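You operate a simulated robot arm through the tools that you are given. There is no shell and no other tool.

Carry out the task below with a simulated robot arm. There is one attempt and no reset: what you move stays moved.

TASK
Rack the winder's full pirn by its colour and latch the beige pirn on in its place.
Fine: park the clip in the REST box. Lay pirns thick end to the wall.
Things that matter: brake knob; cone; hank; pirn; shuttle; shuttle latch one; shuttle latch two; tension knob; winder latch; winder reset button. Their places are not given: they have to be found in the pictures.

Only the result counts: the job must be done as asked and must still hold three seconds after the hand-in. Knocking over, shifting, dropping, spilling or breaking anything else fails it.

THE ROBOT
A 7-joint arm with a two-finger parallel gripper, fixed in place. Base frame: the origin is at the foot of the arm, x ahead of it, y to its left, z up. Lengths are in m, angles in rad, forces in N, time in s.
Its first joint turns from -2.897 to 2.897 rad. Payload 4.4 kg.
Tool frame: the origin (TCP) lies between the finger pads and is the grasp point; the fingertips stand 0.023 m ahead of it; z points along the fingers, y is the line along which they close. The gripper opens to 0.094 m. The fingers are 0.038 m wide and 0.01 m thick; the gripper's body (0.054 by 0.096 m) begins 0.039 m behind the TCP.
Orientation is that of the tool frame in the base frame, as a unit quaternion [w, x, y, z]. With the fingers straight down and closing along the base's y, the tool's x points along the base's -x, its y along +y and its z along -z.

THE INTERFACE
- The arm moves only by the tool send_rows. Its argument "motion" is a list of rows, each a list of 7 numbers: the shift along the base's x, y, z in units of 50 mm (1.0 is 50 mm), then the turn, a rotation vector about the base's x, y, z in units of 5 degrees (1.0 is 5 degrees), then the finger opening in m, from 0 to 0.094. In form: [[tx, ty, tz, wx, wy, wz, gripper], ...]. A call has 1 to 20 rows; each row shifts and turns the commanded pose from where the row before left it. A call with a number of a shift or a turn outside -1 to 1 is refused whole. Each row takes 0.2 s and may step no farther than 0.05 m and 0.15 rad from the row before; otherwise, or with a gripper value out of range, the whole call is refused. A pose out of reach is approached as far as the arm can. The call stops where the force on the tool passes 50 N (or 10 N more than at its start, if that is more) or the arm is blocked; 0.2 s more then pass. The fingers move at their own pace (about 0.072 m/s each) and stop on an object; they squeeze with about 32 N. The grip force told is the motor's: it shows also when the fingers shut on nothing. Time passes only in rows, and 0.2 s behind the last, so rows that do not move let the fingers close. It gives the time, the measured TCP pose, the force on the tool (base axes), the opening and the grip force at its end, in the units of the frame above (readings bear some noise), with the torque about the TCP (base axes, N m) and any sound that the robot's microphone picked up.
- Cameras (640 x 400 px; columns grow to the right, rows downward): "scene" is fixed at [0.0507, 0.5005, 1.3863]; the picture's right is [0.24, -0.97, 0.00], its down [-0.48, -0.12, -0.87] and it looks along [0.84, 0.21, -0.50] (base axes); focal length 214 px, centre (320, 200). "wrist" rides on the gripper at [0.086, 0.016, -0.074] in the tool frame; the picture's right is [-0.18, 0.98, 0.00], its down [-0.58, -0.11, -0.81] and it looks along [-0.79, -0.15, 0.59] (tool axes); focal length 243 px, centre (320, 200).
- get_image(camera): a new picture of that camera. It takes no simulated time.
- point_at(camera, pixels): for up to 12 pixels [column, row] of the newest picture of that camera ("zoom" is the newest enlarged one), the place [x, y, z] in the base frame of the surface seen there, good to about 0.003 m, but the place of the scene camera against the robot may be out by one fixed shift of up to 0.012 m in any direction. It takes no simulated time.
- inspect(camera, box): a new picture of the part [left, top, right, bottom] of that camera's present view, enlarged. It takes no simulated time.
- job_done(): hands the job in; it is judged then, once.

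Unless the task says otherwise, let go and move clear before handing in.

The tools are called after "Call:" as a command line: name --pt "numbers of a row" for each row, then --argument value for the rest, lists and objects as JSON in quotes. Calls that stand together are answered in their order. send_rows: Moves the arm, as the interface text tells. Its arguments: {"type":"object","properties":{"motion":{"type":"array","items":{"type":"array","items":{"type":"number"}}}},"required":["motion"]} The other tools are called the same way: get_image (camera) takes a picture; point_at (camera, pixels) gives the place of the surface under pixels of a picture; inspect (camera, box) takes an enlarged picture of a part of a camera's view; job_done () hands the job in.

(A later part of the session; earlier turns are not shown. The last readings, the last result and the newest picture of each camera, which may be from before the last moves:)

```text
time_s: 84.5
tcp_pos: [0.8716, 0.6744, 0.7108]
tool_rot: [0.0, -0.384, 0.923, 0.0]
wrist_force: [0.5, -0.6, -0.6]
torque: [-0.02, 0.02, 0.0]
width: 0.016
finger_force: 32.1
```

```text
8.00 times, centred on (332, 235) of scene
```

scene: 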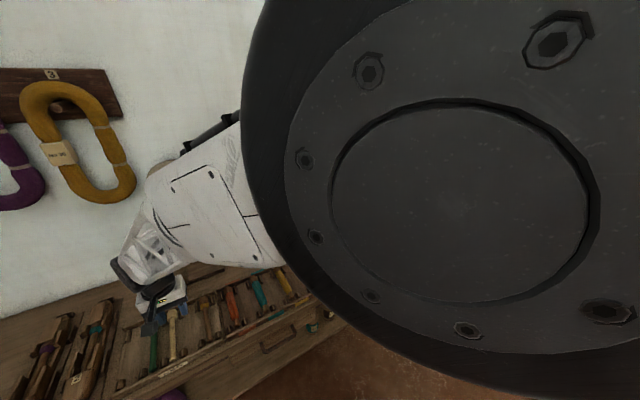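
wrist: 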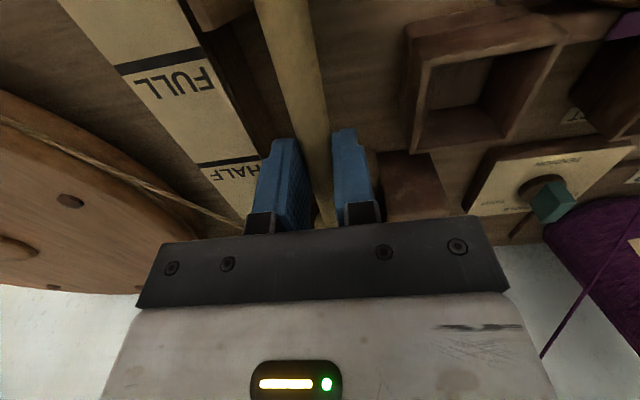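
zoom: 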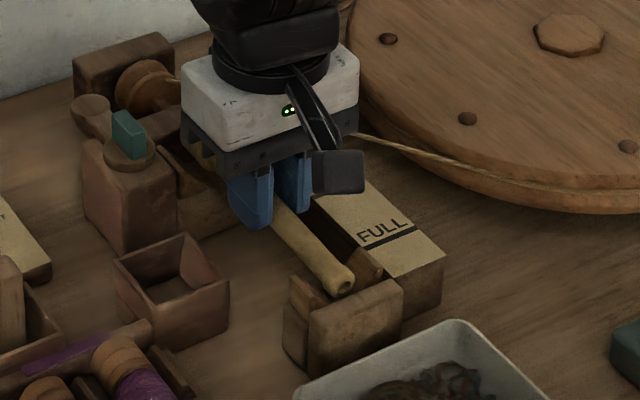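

Tip hovers just above the V seat behind the front plate. I'll lower in small steps and watch the force.

Call:
send_rows --pt "0 0 -0.08 0 0 0 0.0" --pt "0 0 -0.06 0 0 0 0.0" --pt "0 0 0 0 0 0 0.0"

Call:
send_rows --pt "0 0 -0.04 0 0 0 0.0" --pt "0 0 0 0 0 0 0.0"

Call:
inspect --camera "scene" --box '[300, 210, 364, 260]'

```text
time_s: 85.2
tcp_pos: [0.8734, 0.6752, 0.7033]
tool_rot: [0.001, -0.384, 0.923, 0.001]
wrist_force: [-2.1, 2.2, 2.6]
torque: [-0.2, 0.25, -0.2]
width: 0.016
finger_force: 32.1
```

```text
time_s: 85.8
tcp_pos: [0.8727, 0.6746, 0.7027]
tool_rot: [0.002, -0.384, 0.923, 0.001]
wrist_force: [-3.2, 3.4, 12.1]
torque: [-0.58, 0.67, -0.25]
width: 0.0158
finger_force: 31.9
```

```text
8.00 times, centred on (332, 235) of scene
```

zoom: 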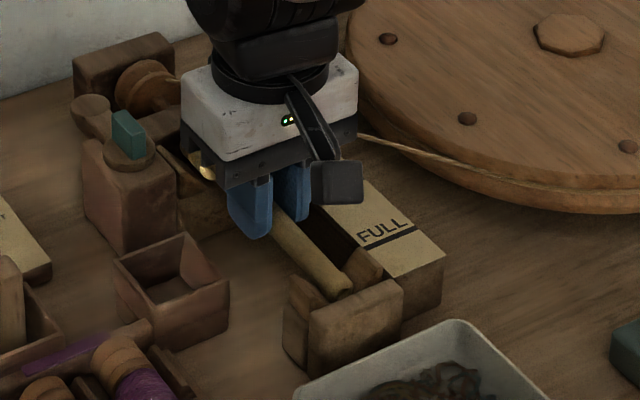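

The tip touches the right-hand (+u) ramp of the thin-end seat (torque points to contact 73 mm toward the tip). I'll shift 1.5 mm toward −u and go down a little.

Call:
send_rows --pt "0 0 0.03 0 0 0 0.0" --pt "-0.025 0.025 0 0 0 0 0.0" --pt "0 0 0 0 0 0 0.0"

Call:
send_rows --pt "0 0 -0.04 0 0 0 0.0" --pt "0 0 -0.02 0 0 0 0.0" --pt "0 0 0 0 0 0 0.0"

Call:
inspect --camera "scene" --box '[324, 228, 364, 260]'

```text
time_s: 86.7
tcp_pos: [0.8712, 0.6751, 0.7028]
tool_rot: [0.002, -0.384, 0.923, 0.001]
wrist_force: [4.5, -5.9, 2.3]
torque: [-0.3, 0.05, 0.52]
width: 0.016
finger_force: 32.2
```

```text
time_s: 87.5
tcp_pos: [0.8721, 0.6763, 0.7013]
tool_rot: [0.001, -0.384, 0.923, 0.001]
wrist_force: [9.8, -6.8, 11.9]
torque: [-0.68, 0.44, 0.86]
width: 0.0162
finger_force: 31.4
```

```text
12.50 times, centred on (344, 244) of scene
```

zoom: 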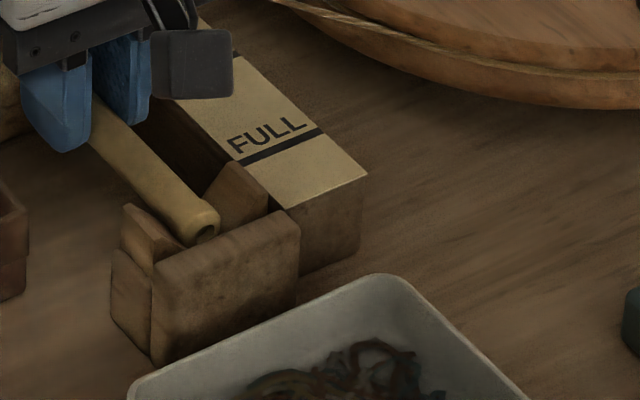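

Now it bears on the −u ramp, so the tip's V centre is about 0.7 mm back; the tip is effectively at seat height while the head is still high. I'll recentre and tilt the tool ~2.9° so the head goes down onto its seat.

Call:
send_rows --pt "0.01 -0.01 0.03 0 0 0 0.0" --pt "0 0 0 -0.2 0.2 0 0.0" --pt "0 0 0 -0.2 0.2 0 0.0" --pt "0 0 0 0 0 0 0.0"

Call:
inspect --camera "scene" --box '[300, 210, 364, 260]'

```text
time_s: 88.5
tcp_pos: [0.8726, 0.6764, 0.7012]
tool_rot: [-0.022, -0.384, 0.923, -0.009]
wrist_force: [0.3, -0.3, 4.3]
torque: [0.27, -0.24, -0.07]
width: 0.016
finger_force: 32.3
```

```text
8.00 times, centred on (332, 235) of scene
```

zoom: 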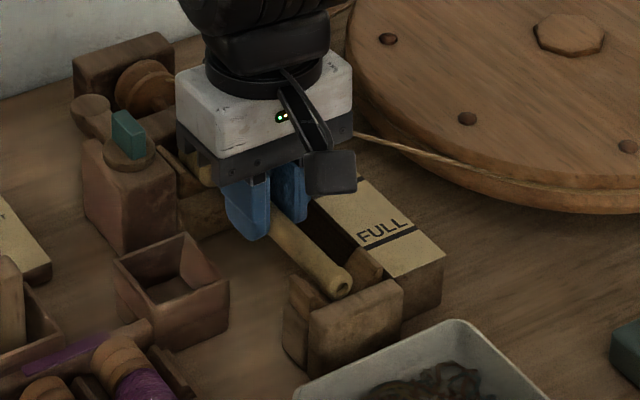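

Now the head end touches while the tip is high, so the proper tilt is ~1.7° with TCP z ≈ 0.6997. I'll take back 1.1° of tilt and lower 1.5 mm.

Call:
send_rows --pt "0 0 0 0.156 -0.156 0 0.0" --pt "0 0 -0.02 0 0 0 0.0" --pt "0 0 0 0 0 0 0.0"

Call:
send_rows --pt "0 0 -0.02 0 0 0 0.0" --pt "0 0 0 0 0 0 0.0"

```text
time_s: 89.2
tcp_pos: [0.8717, 0.6755, 0.7012]
tool_rot: [-0.012, -0.383, 0.924, -0.005]
wrist_force: [-0.1, 0.9, 0.8]
torque: [0.02, -0.01, 0.0]
width: 0.0158
finger_force: 31.9
```

```text
time_s: 89.8
tcp_pos: [0.871, 0.6759, 0.7007]
tool_rot: [-0.013, -0.383, 0.924, -0.005]
wrist_force: [1.6, -2.0, 3.0]
torque: [-0.07, 0.03, -0.05]
width: 0.0161
finger_force: 32.5
```

Near-zero torque now with light contact; one more millimetre down.

Call:
send_rows --pt "0 0 -0.02 0 0 0 0.0" --pt "0 0 0 0 0 0 0.0"

```text
time_s: 90.5
tcp_pos: [0.8713, 0.6764, 0.6994]
tool_rot: [-0.014, -0.384, 0.923, -0.006]
wrist_force: [2.4, -2.6, 10.5]
torque: [0.17, -0.25, 0.01]
width: 0.0161
finger_force: 32.3
```

Both ends are bearing (10 N). I'll release to 0.034 and rise, levelling the tool.

Call:
send_rows --pt "0 0 0.01 0 0 0 0.02" --pt "0 0 0 0 0 0 0.03" --pt "0 0 0 0 0 0 0.034" --pt "0 0 0.2 0 0 0 0.034" --pt "0 0 0.5 0 0 0 0.034" --pt "0 0 0.6 0.244 -0.244 0 0.034" --pt "0 0 0.6 0 0 0 0.034" --pt "0 0 0.6 0 0 0 0.034" --pt "0 0 0 0 0 0 0.034"

Call:
get_image --camera "wrist"

Call:
inspect --camera "scene" --box '[292, 205, 356, 255]'

```text
time_s: 92.5
tcp_pos: [0.8734, 0.6761, 0.8245]
tool_rot: [0.001, -0.384, 0.923, 0.0]
wrist_force: [-0.5, 1.1, -0.1]
torque: [-0.01, -0.02, 0.0]
width: 0.0339
finger_force: 0.0
```

```text
taken
```

wrist: 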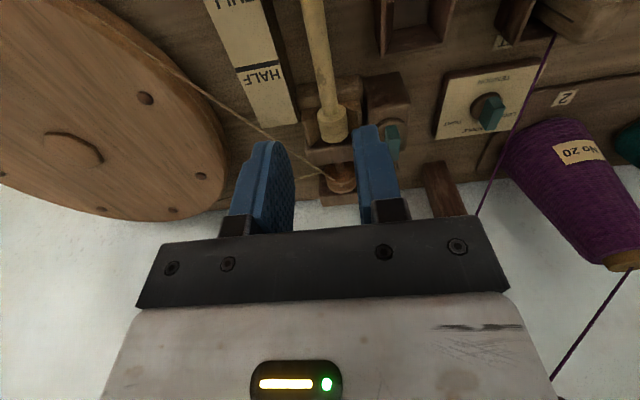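

```text
8.00 times, centred on (324, 230) of scene
```

zoom: 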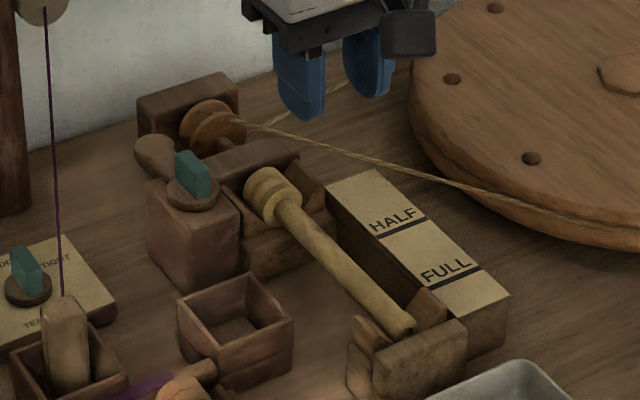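

The beige pirn lies in the cradle. I'll go back to the earlier viewpoint and measure its seating against the purple one's.

Call:
send_rows --pt "-0.6 -0.32 0.15 0 0 0 0.06" --pt "-0.6 -0.32 0.15 0 0 0 0.06" --pt "0 0 0 0 0 0 0.06"

Call:
get_image --camera "wrist"

Call:
inspect --camera "wrist" --box '[250, 0, 390, 110]'

Call:
inspect --camera "wrist" --box '[240, 100, 400, 220]'

```text
time_s: 93.2
tcp_pos: [0.8121, 0.6431, 0.8388]
tool_rot: [0.001, -0.384, 0.923, 0.0]
wrist_force: [0.1, -0.2, -0.3]
torque: [-0.01, -0.01, -0.03]
width: 0.0599
finger_force: 0.0
```

```text
taken
```

wrist: 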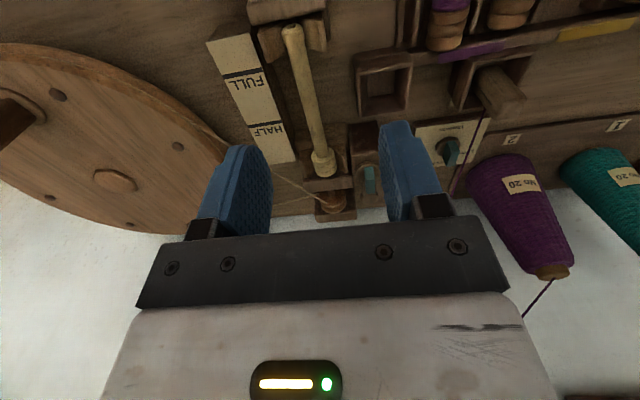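

```text
3.64 times, centred on (320, 55) of wrist
```

zoom: 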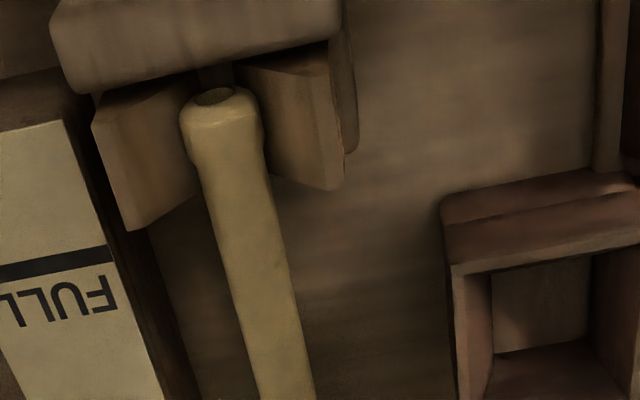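

```text
3.33 times, centred on (320, 160) of wrist
```

zoom: 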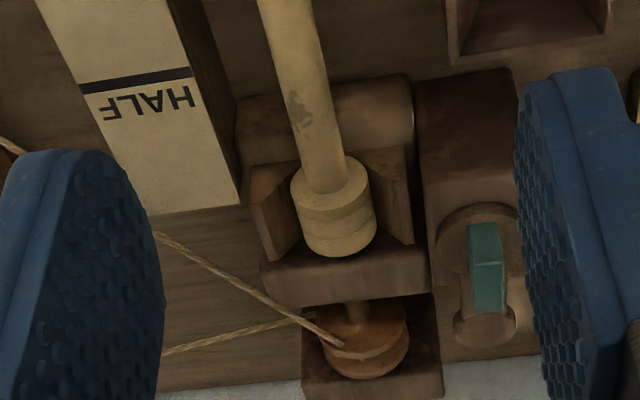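

Seating looks alike. I'll take points to compare: head end and tip positions.

Call:
point_at --camera "zoom" --pixels '[[300, 60], [318, 140], [330, 190], [333, 215], [337, 240], [340, 252], [345, 280], [283, 230], [398, 205]]'

Call:
point_at --camera "wrist" --pixels '[[292, 28], [293, 35], [297, 50], [302, 75], [306, 95], [290, 12], [300, 12]]'

```text
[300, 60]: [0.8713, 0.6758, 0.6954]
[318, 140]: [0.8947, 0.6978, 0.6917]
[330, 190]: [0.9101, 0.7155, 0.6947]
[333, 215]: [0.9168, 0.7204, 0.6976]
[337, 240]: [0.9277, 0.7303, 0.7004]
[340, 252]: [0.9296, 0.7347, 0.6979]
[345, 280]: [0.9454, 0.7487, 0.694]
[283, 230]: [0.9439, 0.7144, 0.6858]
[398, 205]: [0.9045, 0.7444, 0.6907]
```

```text
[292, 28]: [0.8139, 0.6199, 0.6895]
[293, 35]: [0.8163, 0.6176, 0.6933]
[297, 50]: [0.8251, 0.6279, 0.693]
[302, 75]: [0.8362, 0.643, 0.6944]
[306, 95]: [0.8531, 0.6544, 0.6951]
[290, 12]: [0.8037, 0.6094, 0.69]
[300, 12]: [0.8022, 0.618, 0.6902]
```

The beige pirn is seated like the purple was (head end n ≈ 1.177, u ≈ 0.139, head top z ≈ 0.699). Now I'll hover over the opened latch handle at yaw 34°.

Call:
send_rows --pt "0.392 0.6305 -0.1 0 0 -0.55 0.04" --pt "0.392 0.6305 -0.1 0 0 -0.55 0.04" --pt "0.392 0.6305 -0.1 0 0 -0.55 0.04" --pt "0.392 0.6305 -0.1 0 0 -0.55 0.04" --pt "0 0 -0.35 0 0 0 0.04" --pt "0 0 0 0 0 0 0.04"

Call:
get_image --camera "wrist"

Call:
inspect --camera "wrist" --box '[260, 40, 380, 130]'

Call:
inspect --camera "scene" --box '[282, 190, 346, 240]'

```text
time_s: 94.7
tcp_pos: [0.8919, 0.7699, 0.8023]
tool_rot: [0.001, -0.293, 0.956, 0.0]
wrist_force: [0.8, -0.1, 0.0]
torque: [-0.02, -0.01, 0.0]
width: 0.0398
finger_force: 0.0
```

```text
taken
```

wrist: 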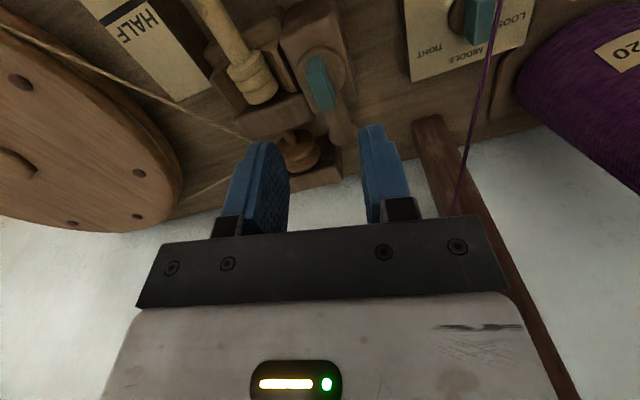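

```text
4.44 times, centred on (320, 85) of wrist
```

zoom: 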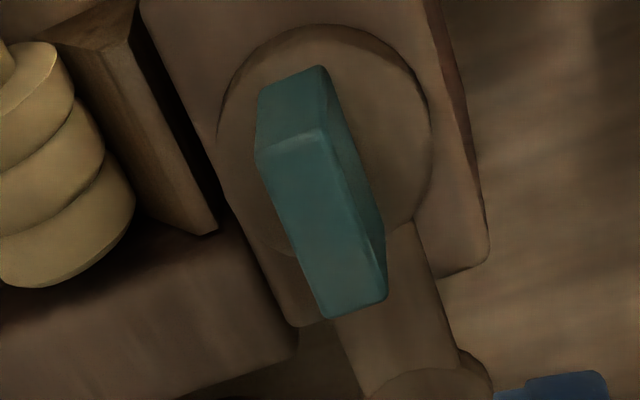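

```text
8.00 times, centred on (314, 215) of scene
```

zoom: 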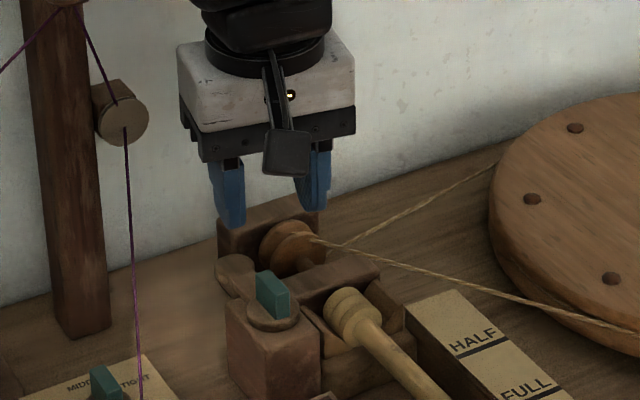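

The handle appears about 13° off the tool's alignment. I'll get its direction with points.

Call:
inspect --camera "wrist" --box '[260, 40, 380, 130]'

Call:
point_at --camera "zoom" --pixels '[[292, 155], [305, 185], [320, 220], [335, 260], [350, 292], [265, 165], [325, 310], [330, 140], [382, 290], [230, 130], [425, 130], [300, 45]]'

```text
4.44 times, centred on (320, 85) of wrist
```

zoom: 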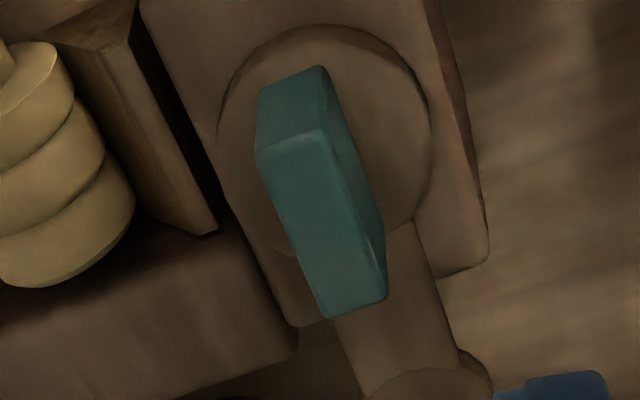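

```text
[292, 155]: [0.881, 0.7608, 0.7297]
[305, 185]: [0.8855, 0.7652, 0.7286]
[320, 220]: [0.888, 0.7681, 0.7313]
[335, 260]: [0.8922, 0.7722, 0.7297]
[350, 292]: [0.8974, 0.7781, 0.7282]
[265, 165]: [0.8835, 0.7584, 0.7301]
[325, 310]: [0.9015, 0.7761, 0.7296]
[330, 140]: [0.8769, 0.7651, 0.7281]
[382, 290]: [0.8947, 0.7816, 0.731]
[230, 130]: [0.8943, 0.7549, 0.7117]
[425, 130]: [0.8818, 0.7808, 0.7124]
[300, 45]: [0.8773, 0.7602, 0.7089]
```

The handle actually points along n (azimuth ~46°): the latch is fully 90° open. I'll turn the tool to yaw 45° and descend to z 0.737 around it.

Call:
send_rows --pt "-0.036 -0.008 0 0 0 0.73 0.032" --pt "0 0 0 0 0 0.73 0.032" --pt "0 0 0 0 0 0.73 0.032" --pt "0 0 -0.4 0 0 0 0.032" --pt "0 0 -0.4 0 0 0 0.032" --pt "0 0 -0.3 0 0 0 0.032" --pt "0 0 -0.2 0 0 0 0.032" --pt "0 0 0 0 0 0 0.032"

Call:
get_image --camera "wrist"

Call:
inspect --camera "wrist" --box '[260, 100, 380, 220]'

```text
time_s: 96.5
tcp_pos: [0.8888, 0.7701, 0.7364]
tool_rot: [0.0, -0.383, 0.924, 0.001]
wrist_force: [-0.2, 0.2, -0.4]
torque: [-0.01, -0.02, -0.01]
width: 0.0323
finger_force: 0.1
```

```text
taken
```

wrist: 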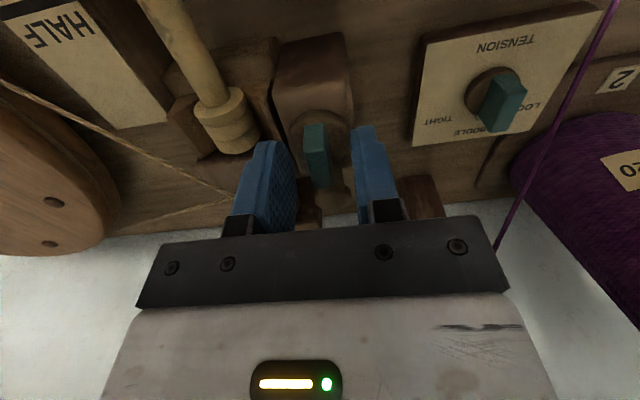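

```text
3.33 times, centred on (320, 160) of wrist
```

zoom: 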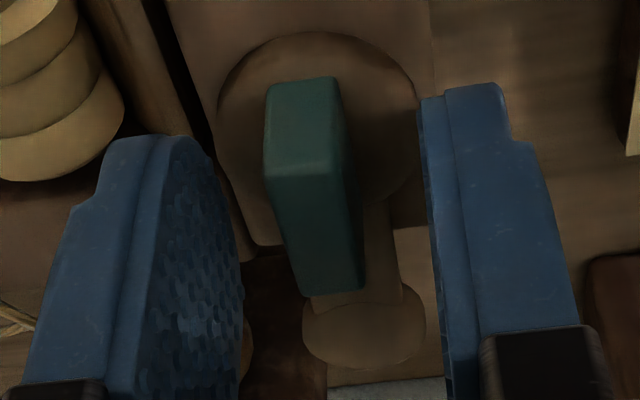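

The handle is aligned but ~1.5 mm off-centre toward the left finger (+u). I'll shift +u 1.5 mm and close in stages.

Call:
send_rows --pt "0.021 -0.021 0 0 0 0 0.024" --pt "0 0 0 0 0 0 0.018" --pt "0 0 0 0 0 0 0.018"

Call:
inspect --camera "wrist" --box '[260, 100, 380, 220]'

```text
time_s: 97.2
tcp_pos: [0.8896, 0.7678, 0.7366]
tool_rot: [0.001, -0.383, 0.924, 0.0]
wrist_force: [-0.6, 0.5, -0.4]
torque: [-0.02, -0.01, 0.03]
width: 0.018
finger_force: 0.0
```

```text
3.33 times, centred on (320, 160) of wrist
```

zoom: 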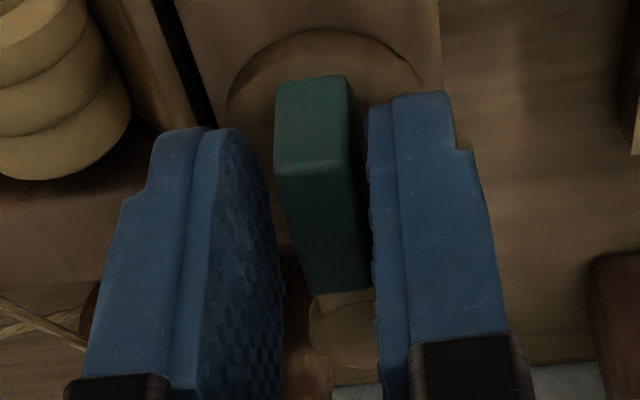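

Slightly overshot; I'll come back 0.6 mm and close.

Call:
send_rows --pt "-0.009 0.009 0 0 0 0 0.018" --pt "0 0 0 0 0 0 0.012" --pt "0 0 0 0 0 0 0.006" --pt "0 0 0 0 0 0 0.0" --pt "0 0 0 0 0 0 0.0"

```text
time_s: 98.5
tcp_pos: [0.8899, 0.7683, 0.7366]
tool_rot: [0.001, -0.383, 0.924, 0.0]
wrist_force: [-7.8, 7.5, 0.2]
torque: [0.12, 0.11, -0.03]
width: 0.0107
finger_force: 45.3
```

Good grip (10 N side force). Now I'll turn clockwise to close the latch, in steps.

Call:
send_rows --pt "-0.004 0.004 0 0 0 -0.5 0.0" --pt "0 0 0 0 0 -0.7 0.0" --pt "0 0 0 0 0 -0.7 0.0" --pt "0 0 0 0 0 -0.7 0.0"

Call:
get_image --camera "wrist"

```text
time_s: 99.5
tcp_pos: [0.8891, 0.7689, 0.7366]
tool_rot: [0.0, -0.276, 0.961, 0.001]
wrist_force: [2.8, 23.5, -8.3]
torque: [1.02, -1.07, -0.01]
width: 0.0108
finger_force: 44.9
```

```text
taken
```

wrist: 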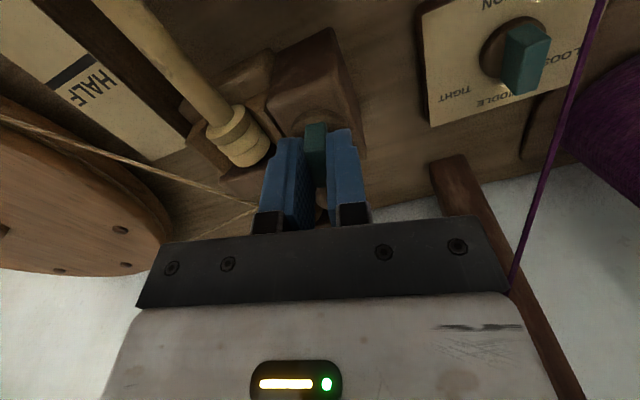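

The latch turns (13° so far), with 24 N in +y from small off-centre. I'll correct +y slightly and continue.

Call:
send_rows --pt "0 0.012 0 0 0 -0.6 0.0" --pt "0 0 0 0 0 -0.6 0.0" --pt "0 0 0 0 0 -0.6 0.0"

```text
time_s: 100.2
tcp_pos: [0.8892, 0.7693, 0.7374]
tool_rot: [0.001, -0.2, 0.98, 0.0]
wrist_force: [1.5, 16.5, 3.1]
torque: [-0.24, 1.13, 0.0]
width: 0.0108
finger_force: 45.5
```

Call:
send_rows --pt "0 0.008 0 0 0 -0.7 0.0" --pt "0 0 0 0 0 -0.7 0.0" --pt "0 0 0 0 0 -0.7 0.0" --pt "0 0 0 0 0 -0.7 0.0"

Call:
inspect --camera "scene" --box '[282, 190, 346, 240]'

```text
time_s: 101.2
tcp_pos: [0.8895, 0.7696, 0.7363]
tool_rot: [0.001, -0.077, 0.997, 0.0]
wrist_force: [-18.4, -15.2, 15.6]
torque: [-0.37, 1.32, -0.04]
width: 0.0108
finger_force: 44.5
```

```text
8.00 times, centred on (314, 215) of scene
```

zoom: 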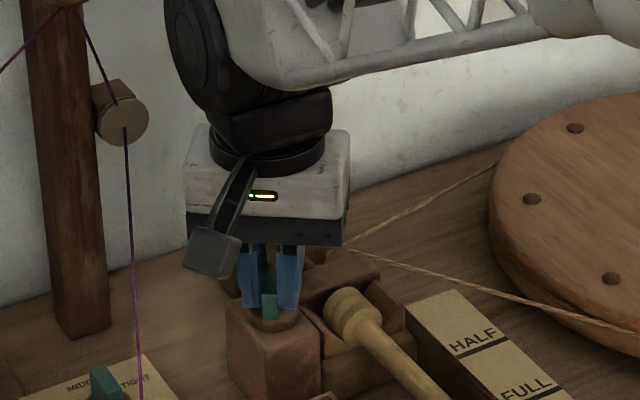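

Latch is ~36° closed. Continuing with a small correction.

Call:
send_rows --pt "-0.009 -0.007 0.006 0 0 -0.7 0.0" --pt "0 0 0 0 0 -0.7 0.0" --pt "0 0 0 0 0 -0.7 0.0" --pt "0 0 0 0 0 -0.7 0.0"

```text
time_s: 102.2
tcp_pos: [0.8894, 0.77, 0.7381]
tool_rot: [0.0, 0.044, 0.999, -0.001]
wrist_force: [2.2, 1.5, 4.2]
torque: [0.0, 0.24, -0.01]
width: 0.0109
finger_force: 45.0
```

Yaw ≈ −5°, half closed, forces small. Continuing.

Call:
send_rows --pt "0 0 0 0 0 -0.7 0.0" --pt "0 0 0 0 0 -0.7 0.0" --pt "0 0 0 0 0 -0.7 0.0" --pt "0 0 0 0 0 -0.7 0.0"

Call:
inspect --camera "scene" --box '[282, 190, 346, 240]'

```text
time_s: 103.2
tcp_pos: [0.889, 0.7694, 0.7365]
tool_rot: [0.0, 0.165, 0.986, 0.0]
wrist_force: [11.0, 14.4, -1.7]
torque: [-0.16, -1.22, 0.0]
width: 0.0107
finger_force: 44.9
```

```text
8.00 times, centred on (314, 215) of scene
```

zoom: 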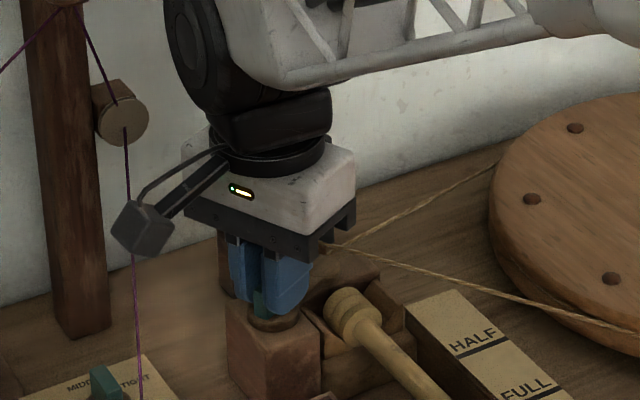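

Yaw ≈ −19°, latch ~64° closed. Next step.

Call:
send_rows --pt "0.005 0.007 0 0 0 -0.7 0.0" --pt "0 0 0 0 0 -0.7 0.0" --pt "0 0 0 0 0 -0.7 0.0"

Call:
send_rows --pt "0 0 0 0 0 -0.6 0.0" --pt "0 0 0 0 0 -0.6 0.0"

Call:
get_image --camera "wrist"

Call:
inspect --camera "scene" --box '[282, 190, 346, 240]'

```text
time_s: 104.0
tcp_pos: [0.89, 0.769, 0.7373]
tool_rot: [0.0, 0.255, 0.967, 0.001]
wrist_force: [-1.1, -4.4, 5.3]
torque: [0.2, 0.4, -0.01]
width: 0.0108
finger_force: 45.0
```

```text
time_s: 104.7
tcp_pos: [0.8895, 0.7694, 0.7372]
tool_rot: [0.001, 0.304, 0.953, -0.001]
wrist_force: [-3.4, -14.9, 5.7]
torque: [0.29, 0.75, -0.02]
width: 0.0106
finger_force: 44.8
```

```text
taken
```

wrist: 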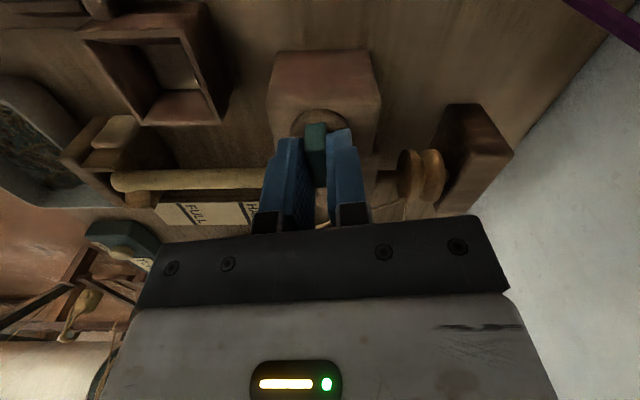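

```text
8.00 times, centred on (314, 215) of scene
```

zoom: 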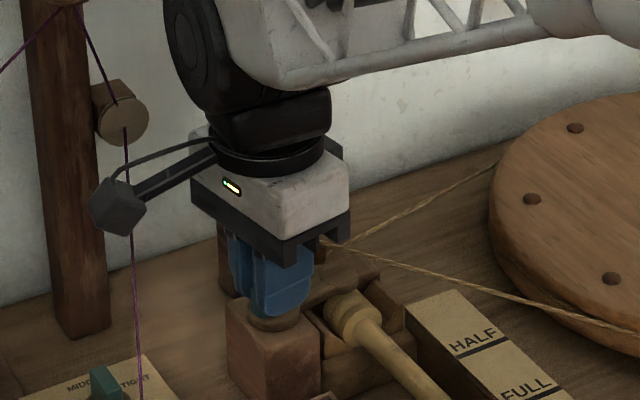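

Yaw ≈ −35°; about 10° left to the closed stop. Continuing gently.

Call:
send_rows --pt "-0.002 -0.006 0 0 0 -0.6 0.0" --pt "0 0 0 0 0 -0.6 0.0" --pt "0 0 0 0 0 -0.5 0.0"

Call:
send_rows --pt "0 0 0 0 0 -0.3 0.0" --pt "0 0 0 0 0 0 0.0"

Call:
get_image --camera "wrist"

Call:
inspect --camera "scene" --box '[282, 190, 346, 240]'

```text
time_s: 105.5
tcp_pos: [0.8898, 0.7697, 0.7368]
tool_rot: [0.001, 0.375, 0.927, -0.001]
wrist_force: [15.8, 4.4, -5.8]
torque: [-0.35, -0.67, -0.02]
width: 0.0104
finger_force: 44.8
```

```text
time_s: 106.0
tcp_pos: [0.8896, 0.7691, 0.7378]
tool_rot: [0.001, 0.387, 0.922, -0.001]
wrist_force: [18.6, 8.0, -6.6]
torque: [-0.07, -0.46, 0.45]
width: 0.0108
finger_force: 44.2
```

```text
taken
```

wrist: 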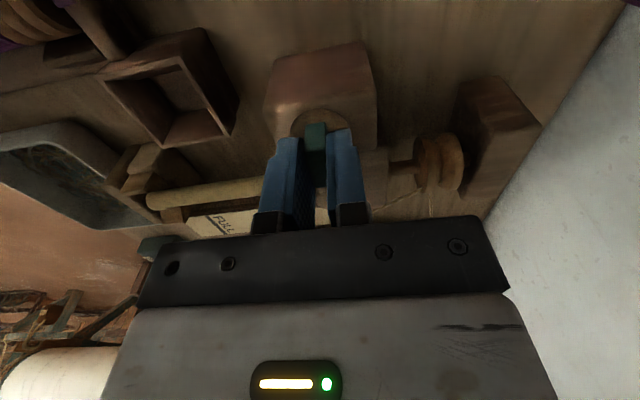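

```text
8.00 times, centred on (314, 215) of scene
```

zoom: 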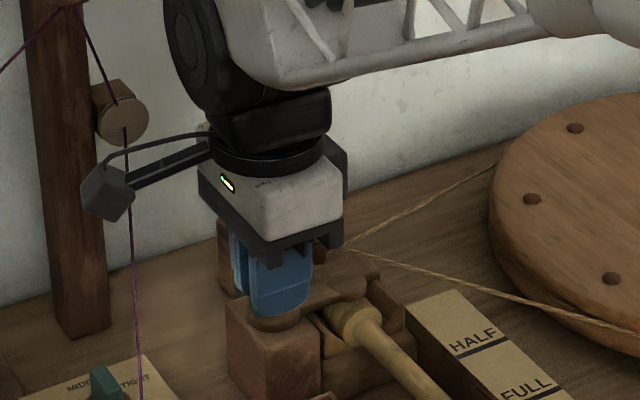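

Torque has appeared (0.45 N m) at yaw −45.5°: the closed stop. I'll press 1.5° more, then release and rise.

Call:
send_rows --pt "-0.004 0 0 0 0 -0.25 0.0" --pt "0 0 0 0 0 0 0.0"

Call:
send_rows --pt "0 0 0 0 0 0.25 0.0" --pt "0 0 0 0 0 0 0.016" --pt "0 0 0 0 0 0 0.03" --pt "0 0 0 0 0 0 0.03" --pt "0 0 0.2 0 0 0 0.03" --pt "0 0 0.5 0 0 0 0.03" --pt "0 0 0.6 0 0 0 0.03" --pt "0 0 0.4 0 0 0 0.03"

Call:
inspect --camera "scene" --box '[282, 190, 346, 240]'

Call:
get_image --camera "wrist"

```text
time_s: 106.7
tcp_pos: [0.8888, 0.7702, 0.7373]
tool_rot: [0.001, 0.396, 0.918, 0.0]
wrist_force: [29.8, 25.1, -11.3]
torque: [0.28, -0.54, 1.31]
width: 0.0111
finger_force: 44.8
```

```text
time_s: 108.5
tcp_pos: [0.8882, 0.7696, 0.8226]
tool_rot: [0.002, 0.387, 0.922, -0.002]
wrist_force: [0.5, -0.4, -0.2]
torque: [-0.01, 0.03, 0.01]
width: 0.03
finger_force: 0.0
```

```text
8.00 times, centred on (314, 215) of scene
```

zoom: 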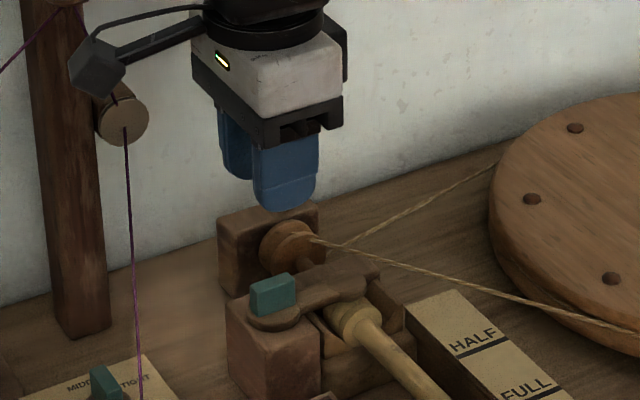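

```text
taken
```

wrist: 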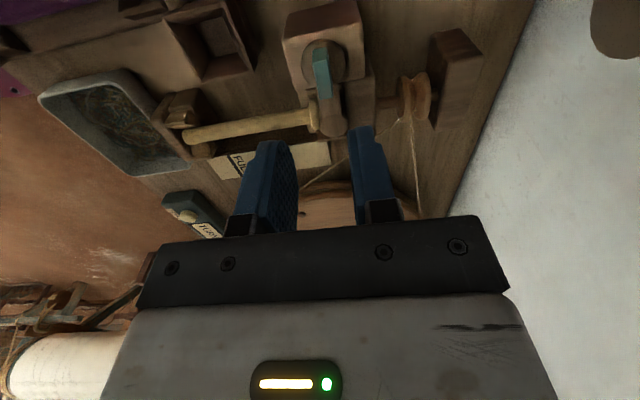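

The latch lies over the beige head again. I'll retreat from the bench and inspect everything.

Call:
send_rows --pt "-0.4 -0.4 0.1 0 0 0 0.03" --pt "-0.5 -0.5 0.2 0 0 0.5 0.03" --pt "-0.5 -0.5 0.3 0 0 1 0.03" --pt "-0.5 -0.5 0.3 0 0 1 0.03" --pt "-0.5 -0.5 0.3 0 0 1 0.04" --pt "-0.5 -0.5 0.3 0 0 1 0.05" --pt "-0.5 -0.5 0.3 0 0 1 0.06" --pt "-0.4 -0.6 0.3 0 0 1 0.06" --pt "-0.3 -0.6 0.3 0 0 1 0.06" --pt "-0.3 -0.6 0.3 0 0 1 0.06"

Call:
get_image --camera "scene"

Call:
inspect --camera "scene" --box '[250, 195, 362, 285]'

Call:
inspect --camera "scene" --box '[100, 250, 340, 400]'

```text
time_s: 110.7
tcp_pos: [0.6672, 0.5094, 0.9573]
tool_rot: [0.001, 0.026, 1.0, 0.0]
wrist_force: [-0.8, 0.6, -0.8]
torque: [0.01, 0.02, -0.04]
width: 0.0603
finger_force: 0.0
```

```text
taken
```

scene: 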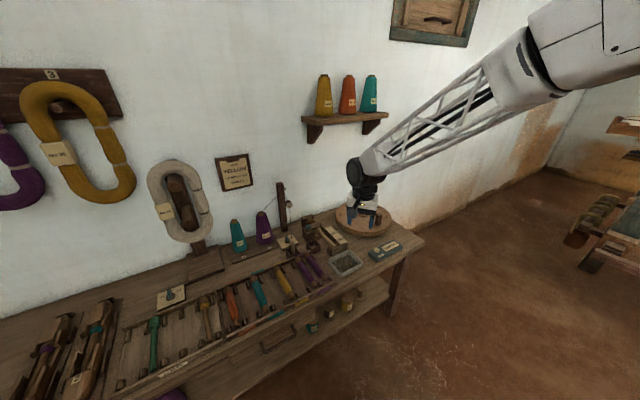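

```text
4.44 times, centred on (306, 240) of scene
```

zoom: 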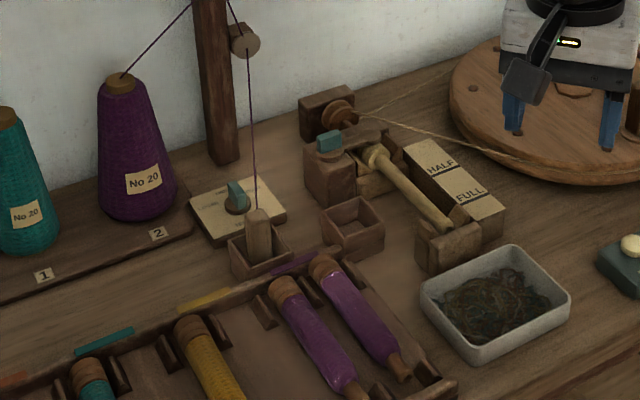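

```text
2.67 times, centred on (220, 325) of scene
```

zoom: 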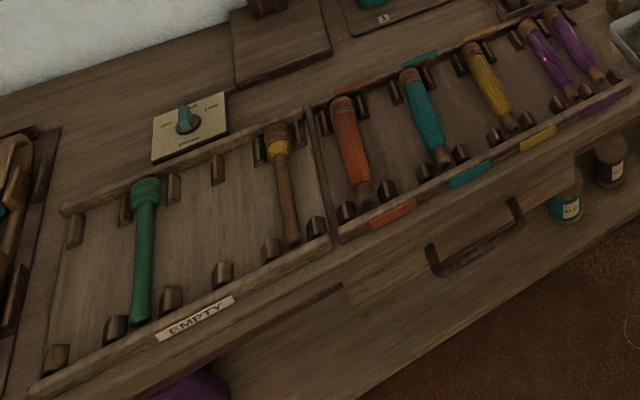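

All pieces look right. I'll take close-ups of the latch, the racked purple pirn, and the clip before handing in.

Call:
inspect --camera "scene" --box '[312, 215, 360, 260]'

Call:
inspect --camera "scene" --box '[296, 240, 352, 290]'

Call:
inspect --camera "scene" --box '[290, 232, 330, 264]'

Call:
inspect --camera "scene" --box '[312, 212, 344, 236]'

```text
8.89 times, centred on (336, 238) of scene
```

zoom: 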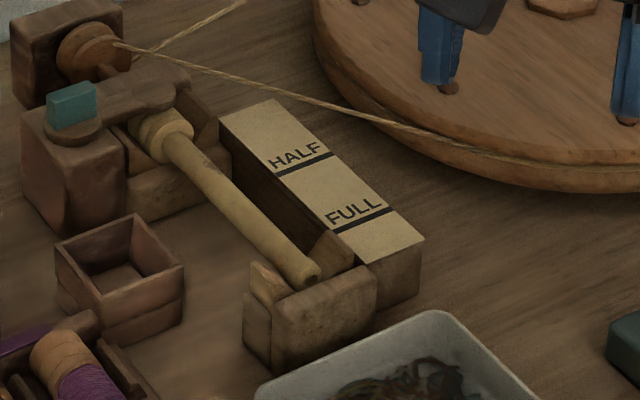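

```text
8.00 times, centred on (324, 265) of scene
```

zoom: 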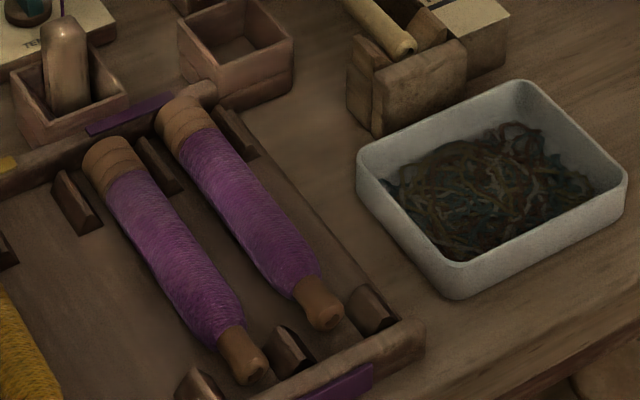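

```text
12.50 times, centred on (310, 248) of scene
```

zoom: 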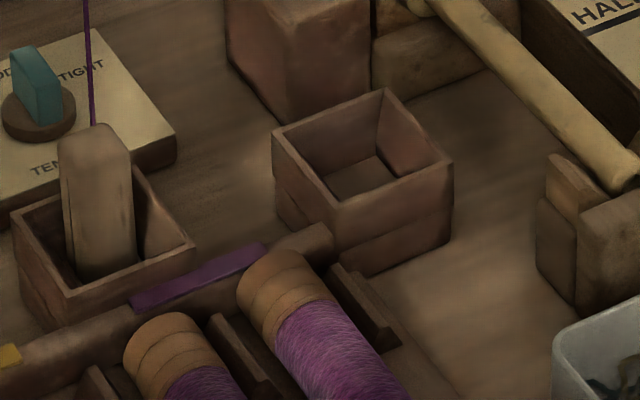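

```text
16.00 times, centred on (328, 224) of scene
```

zoom: 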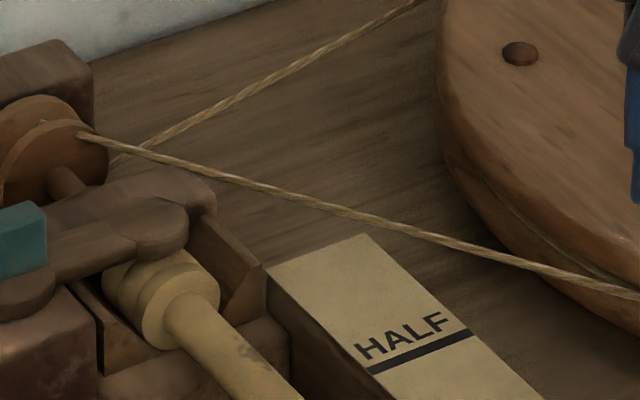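

The newly racked purple pirn seems a few millimetres nearer the wall than its neighbour. I'll check it closely with the wrist camera.

Call:
send_rows --pt "-0.09 0.084 -0.24 0 0 0.96 0.06" --pt "-0.09 0.084 -0.24 0 0 0.96 0.06" --pt "-0.09 0.084 -0.24 0 0 0.96 0.06" --pt "-0.09 0.084 -0.24 0 0 0.96 0.06" --pt "-0.09 0.084 -0.24 0 0 0.96 0.06" --pt "-0.09 0.084 -0.24 0 0 0.96 0.06" --pt "-0.09 0.084 -0.24 0 0 0.96 0.06" --pt "-0.09 0.084 -0.24 0 0 0.96 0.06" --pt "-0.09 0.084 -0.24 0 0 0.96 0.06" --pt "-0.09 0.084 -0.24 0 0 0.96 0.06" --pt "0 0 0 0 0 0 0.06"

Call:
get_image --camera "wrist"

Call:
inspect --camera "wrist" --box '[260, 20, 420, 130]'

Call:
inspect --camera "wrist" --box '[270, 110, 400, 220]'

```text
time_s: 113.0
tcp_pos: [0.6238, 0.5532, 0.8372]
tool_rot: [0.001, -0.384, 0.923, 0.0]
wrist_force: [0.2, -0.7, -0.2]
torque: [-0.02, 0.02, 0.01]
width: 0.0601
finger_force: 0.0
```

```text
taken
```

wrist: 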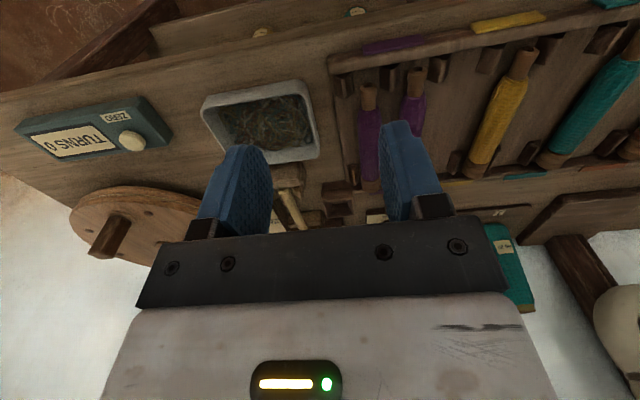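

```text
3.64 times, centred on (340, 75) of wrist
```

zoom: 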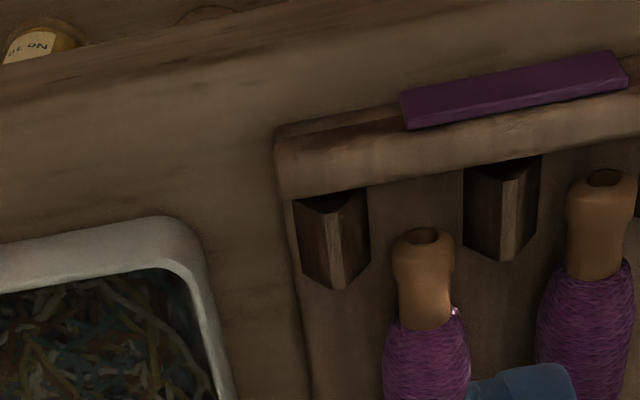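

```text
3.64 times, centred on (335, 165) of wrist
```

zoom: 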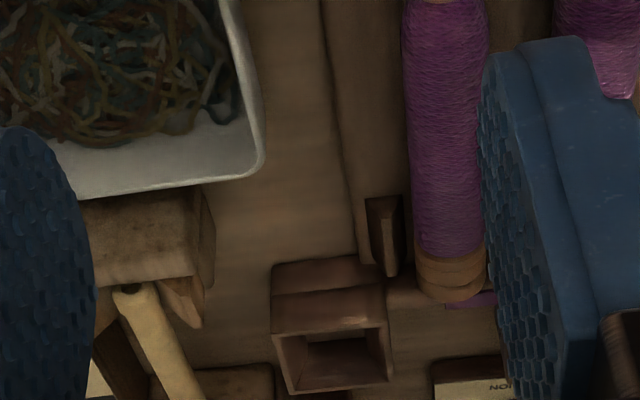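

The new pirn's tip is ~6–7 mm farther from the front rail than its neighbour's. I'll measure both.

Call:
point_at --camera "wrist" --pixels '[[363, 84], [365, 92], [366, 100], [369, 120], [370, 140], [372, 160], [373, 183], [413, 70], [412, 80], [413, 100]]'

Call:
point_at --camera "zoom" --pixels '[[445, 80], [447, 180], [448, 235], [450, 265], [452, 290], [455, 298], [470, 300], [395, 285], [400, 295], [330, 270], [380, 240]]'

```text
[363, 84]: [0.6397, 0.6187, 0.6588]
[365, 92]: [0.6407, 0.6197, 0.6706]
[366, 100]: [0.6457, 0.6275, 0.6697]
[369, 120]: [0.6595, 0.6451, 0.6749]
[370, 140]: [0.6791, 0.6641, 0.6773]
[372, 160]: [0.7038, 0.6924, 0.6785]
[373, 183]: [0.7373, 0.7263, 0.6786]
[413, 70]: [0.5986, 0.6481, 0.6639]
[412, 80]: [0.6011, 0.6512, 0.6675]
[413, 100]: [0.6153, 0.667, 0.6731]
```

```text
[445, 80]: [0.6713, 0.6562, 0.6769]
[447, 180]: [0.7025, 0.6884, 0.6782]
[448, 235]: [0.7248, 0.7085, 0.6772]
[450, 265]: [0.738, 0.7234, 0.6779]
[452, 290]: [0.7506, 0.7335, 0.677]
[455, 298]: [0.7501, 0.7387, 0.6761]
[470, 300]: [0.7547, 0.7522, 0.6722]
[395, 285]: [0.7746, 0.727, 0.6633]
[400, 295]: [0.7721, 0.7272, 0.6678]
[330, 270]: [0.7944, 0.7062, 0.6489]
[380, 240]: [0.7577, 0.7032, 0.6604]
```

It lies flat at the right height (z matches its neighbour) but ~6 mm toward the wall. I'll re-grip it gently and set it 6 mm back to match; first move above it.

Call:
send_rows --pt "0.3245 0.614 0 0 0 0 0.036" --pt "0.3245 0.614 0 0 0 0 0.036" --pt "0.3245 0.614 0 0 0 0 0.036" --pt "0.3245 0.614 0 0 0 0 0.036" --pt "0 0 -0.6 0 0 0 0.036" --pt "0 0 -0.6 0 0 0 0.036" --pt "0 0 -0.6 0 0 0 0.036" --pt "0 0 -0.5 0 0 0 0.036" --pt "0 0 0 0 0 0 0.036"

Call:
get_image --camera "wrist"

```text
time_s: 115.0
tcp_pos: [0.6885, 0.6729, 0.7218]
tool_rot: [0.0, -0.383, 0.924, 0.001]
wrist_force: [0.3, 0.5, -0.2]
torque: [0.01, 0.0, 0.01]
width: 0.036
finger_force: 0.1
```

```text
taken
```

wrist: 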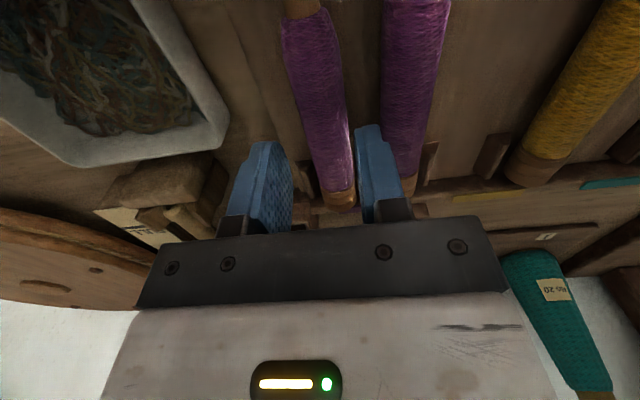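

The pirn is ~2 mm to −u of centre. I'll correct and descend to z 0.675.

Call:
send_rows --pt "-0.028 0.028 -0.2 0 0 0 0.036" --pt "0 0 -0.3 0 0 0 0.036" --pt "0 0 -0.25 0 0 0 0.036" --pt "0 0 -0.15 0 0 0 0.036" --pt "0 0 0 0 0 0 0.036"

Call:
get_image --camera "wrist"

```text
time_s: 116.2
tcp_pos: [0.6879, 0.6759, 0.6783]
tool_rot: [0.002, -0.382, 0.924, 0.001]
wrist_force: [-0.1, -1.1, -0.3]
torque: [-0.03, -0.01, 0.0]
width: 0.0358
finger_force: 0.2
```

```text
taken
```

wrist: 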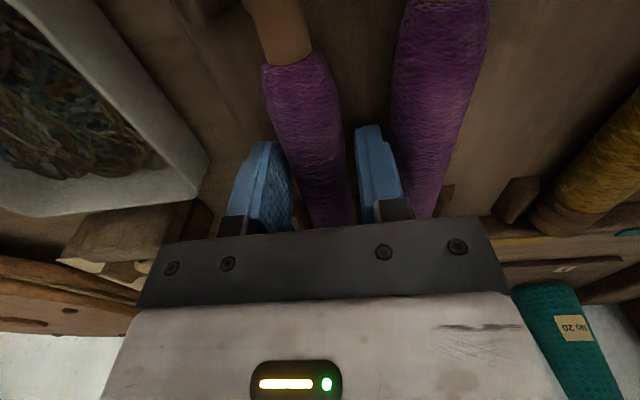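

Tips are ~9 mm below the pirn's axis, enough to grip. Closing.

Call:
send_rows --pt "0 0 -0.02 0 0 0 0.03" --pt "0 0 0 0 0 0 0.02" --pt "0 0 0 0 0 0 0.0" --pt "0 0 0 0 0 0 0.0"

Call:
send_rows --pt "0 0 0.03 0 0 0 0.0" --pt "0 0 0.03 0 0 0 0.0" --pt "0 0 0 0 0 0 0.0"

```text
time_s: 117.2
tcp_pos: [0.6883, 0.6762, 0.6765]
tool_rot: [0.002, -0.383, 0.924, 0.0]
wrist_force: [0.1, -0.3, 0.0]
torque: [0.02, -0.02, 0.02]
width: 0.0266
finger_force: 32.1
```

```text
time_s: 118.0
tcp_pos: [0.6867, 0.6759, 0.6788]
tool_rot: [0.001, -0.383, 0.924, 0.0]
wrist_force: [-0.2, 0.2, -0.6]
torque: [-0.04, 0.0, -0.02]
width: 0.0269
finger_force: 32.8
```

Gripped and lifted 3 mm. Shift 6 mm toward the robot, lower, and check contact.

Call:
send_rows --pt "-0.04 -0.04 0 0 0 0 0.0" --pt "-0.045 -0.045 0 0 0 0 0.0" --pt "0 0 0 0 0 0 0.0" --pt "0 0 -0.03 0 0 0 0.0" --pt "0 0 -0.025 0 0 0 0.0" --pt "0 0 0 0 0 0 0.0"

```text
time_s: 119.5
tcp_pos: [0.6822, 0.6704, 0.6768]
tool_rot: [0.001, -0.383, 0.924, 0.001]
wrist_force: [0.2, 0.4, -1.7]
torque: [-0.03, 0.0, -0.03]
width: 0.0267
finger_force: 32.4
```

Call:
send_rows --pt "0 0 -0.015 0 0 0 0.0" --pt "0 0 0 0 0 0 0.0"

```text
time_s: 120.0
tcp_pos: [0.684, 0.6711, 0.6764]
tool_rot: [0.001, -0.384, 0.923, 0.0]
wrist_force: [-1.0, -1.0, 5.4]
torque: [-0.02, -0.01, 0.04]
width: 0.0266
finger_force: 31.4
```

Light contact (5 N) at the same height: seated. I'll release and rise straight up.

Call:
send_rows --pt "0 0 0 0 0 0 0.03" --pt "0 0 0 0 0 0 0.036" --pt "0 0 0 0 0 0 0.036" --pt "0 0 0.2 0 0 0 0.036" --pt "0 0 0.5 0 0 0 0.036" --pt "0 0 0.6 0 0 0 0.036" --pt "0 0 0.6 0 0 0 0.036" --pt "0 0 0.6 0 0 0 0.036" --pt "-0.5 -0.7 0.5 0 0 0 0.036" --pt "-0.5 -0.7 0.3 0 0 0 0.05" --pt "-0.3 -0.9 0 0 0 0 0.06" --pt "0 0 0 0 0 0 0.06"

Call:
get_image --camera "wrist"

Call:
inspect --camera "scene" --box '[296, 240, 352, 290]'

Call:
get_image --camera "scene"

```text
time_s: 122.7
tcp_pos: [0.6188, 0.556, 0.8425]
tool_rot: [0.002, -0.383, 0.924, 0.001]
wrist_force: [0.0, 0.6, 0.6]
torque: [0.03, 0.02, 0.02]
width: 0.06
finger_force: 0.0
```

```text
taken
```

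wrist: 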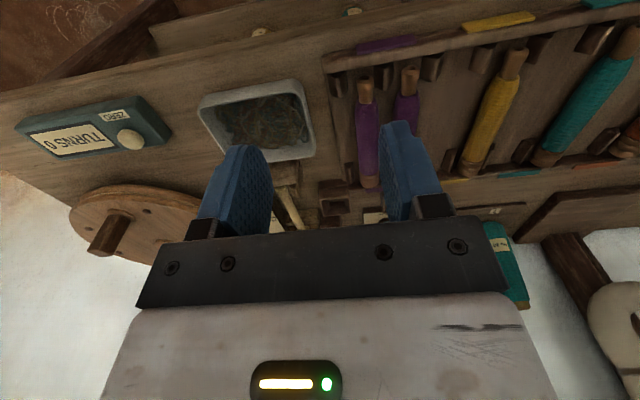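

```text
8.00 times, centred on (324, 265) of scene
```

zoom: 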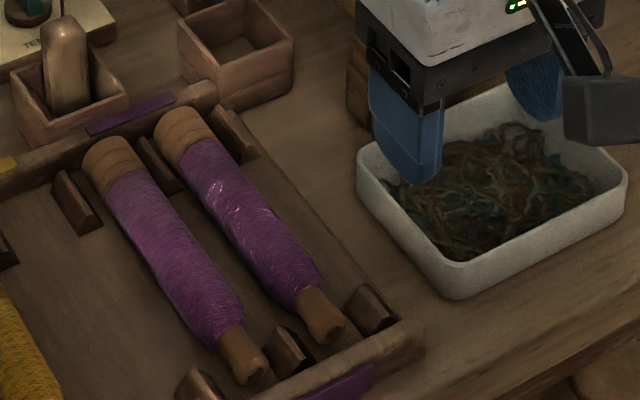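

```text
taken
```

scene: 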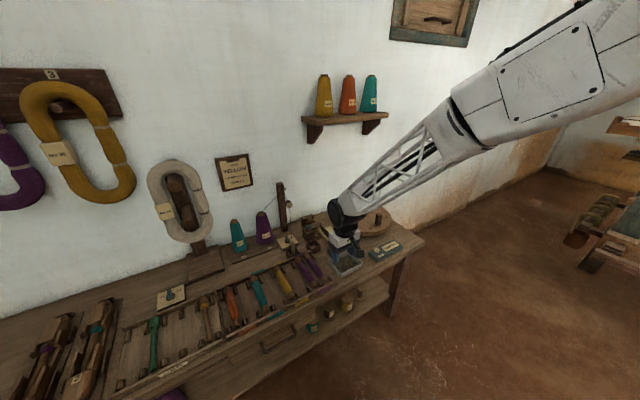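

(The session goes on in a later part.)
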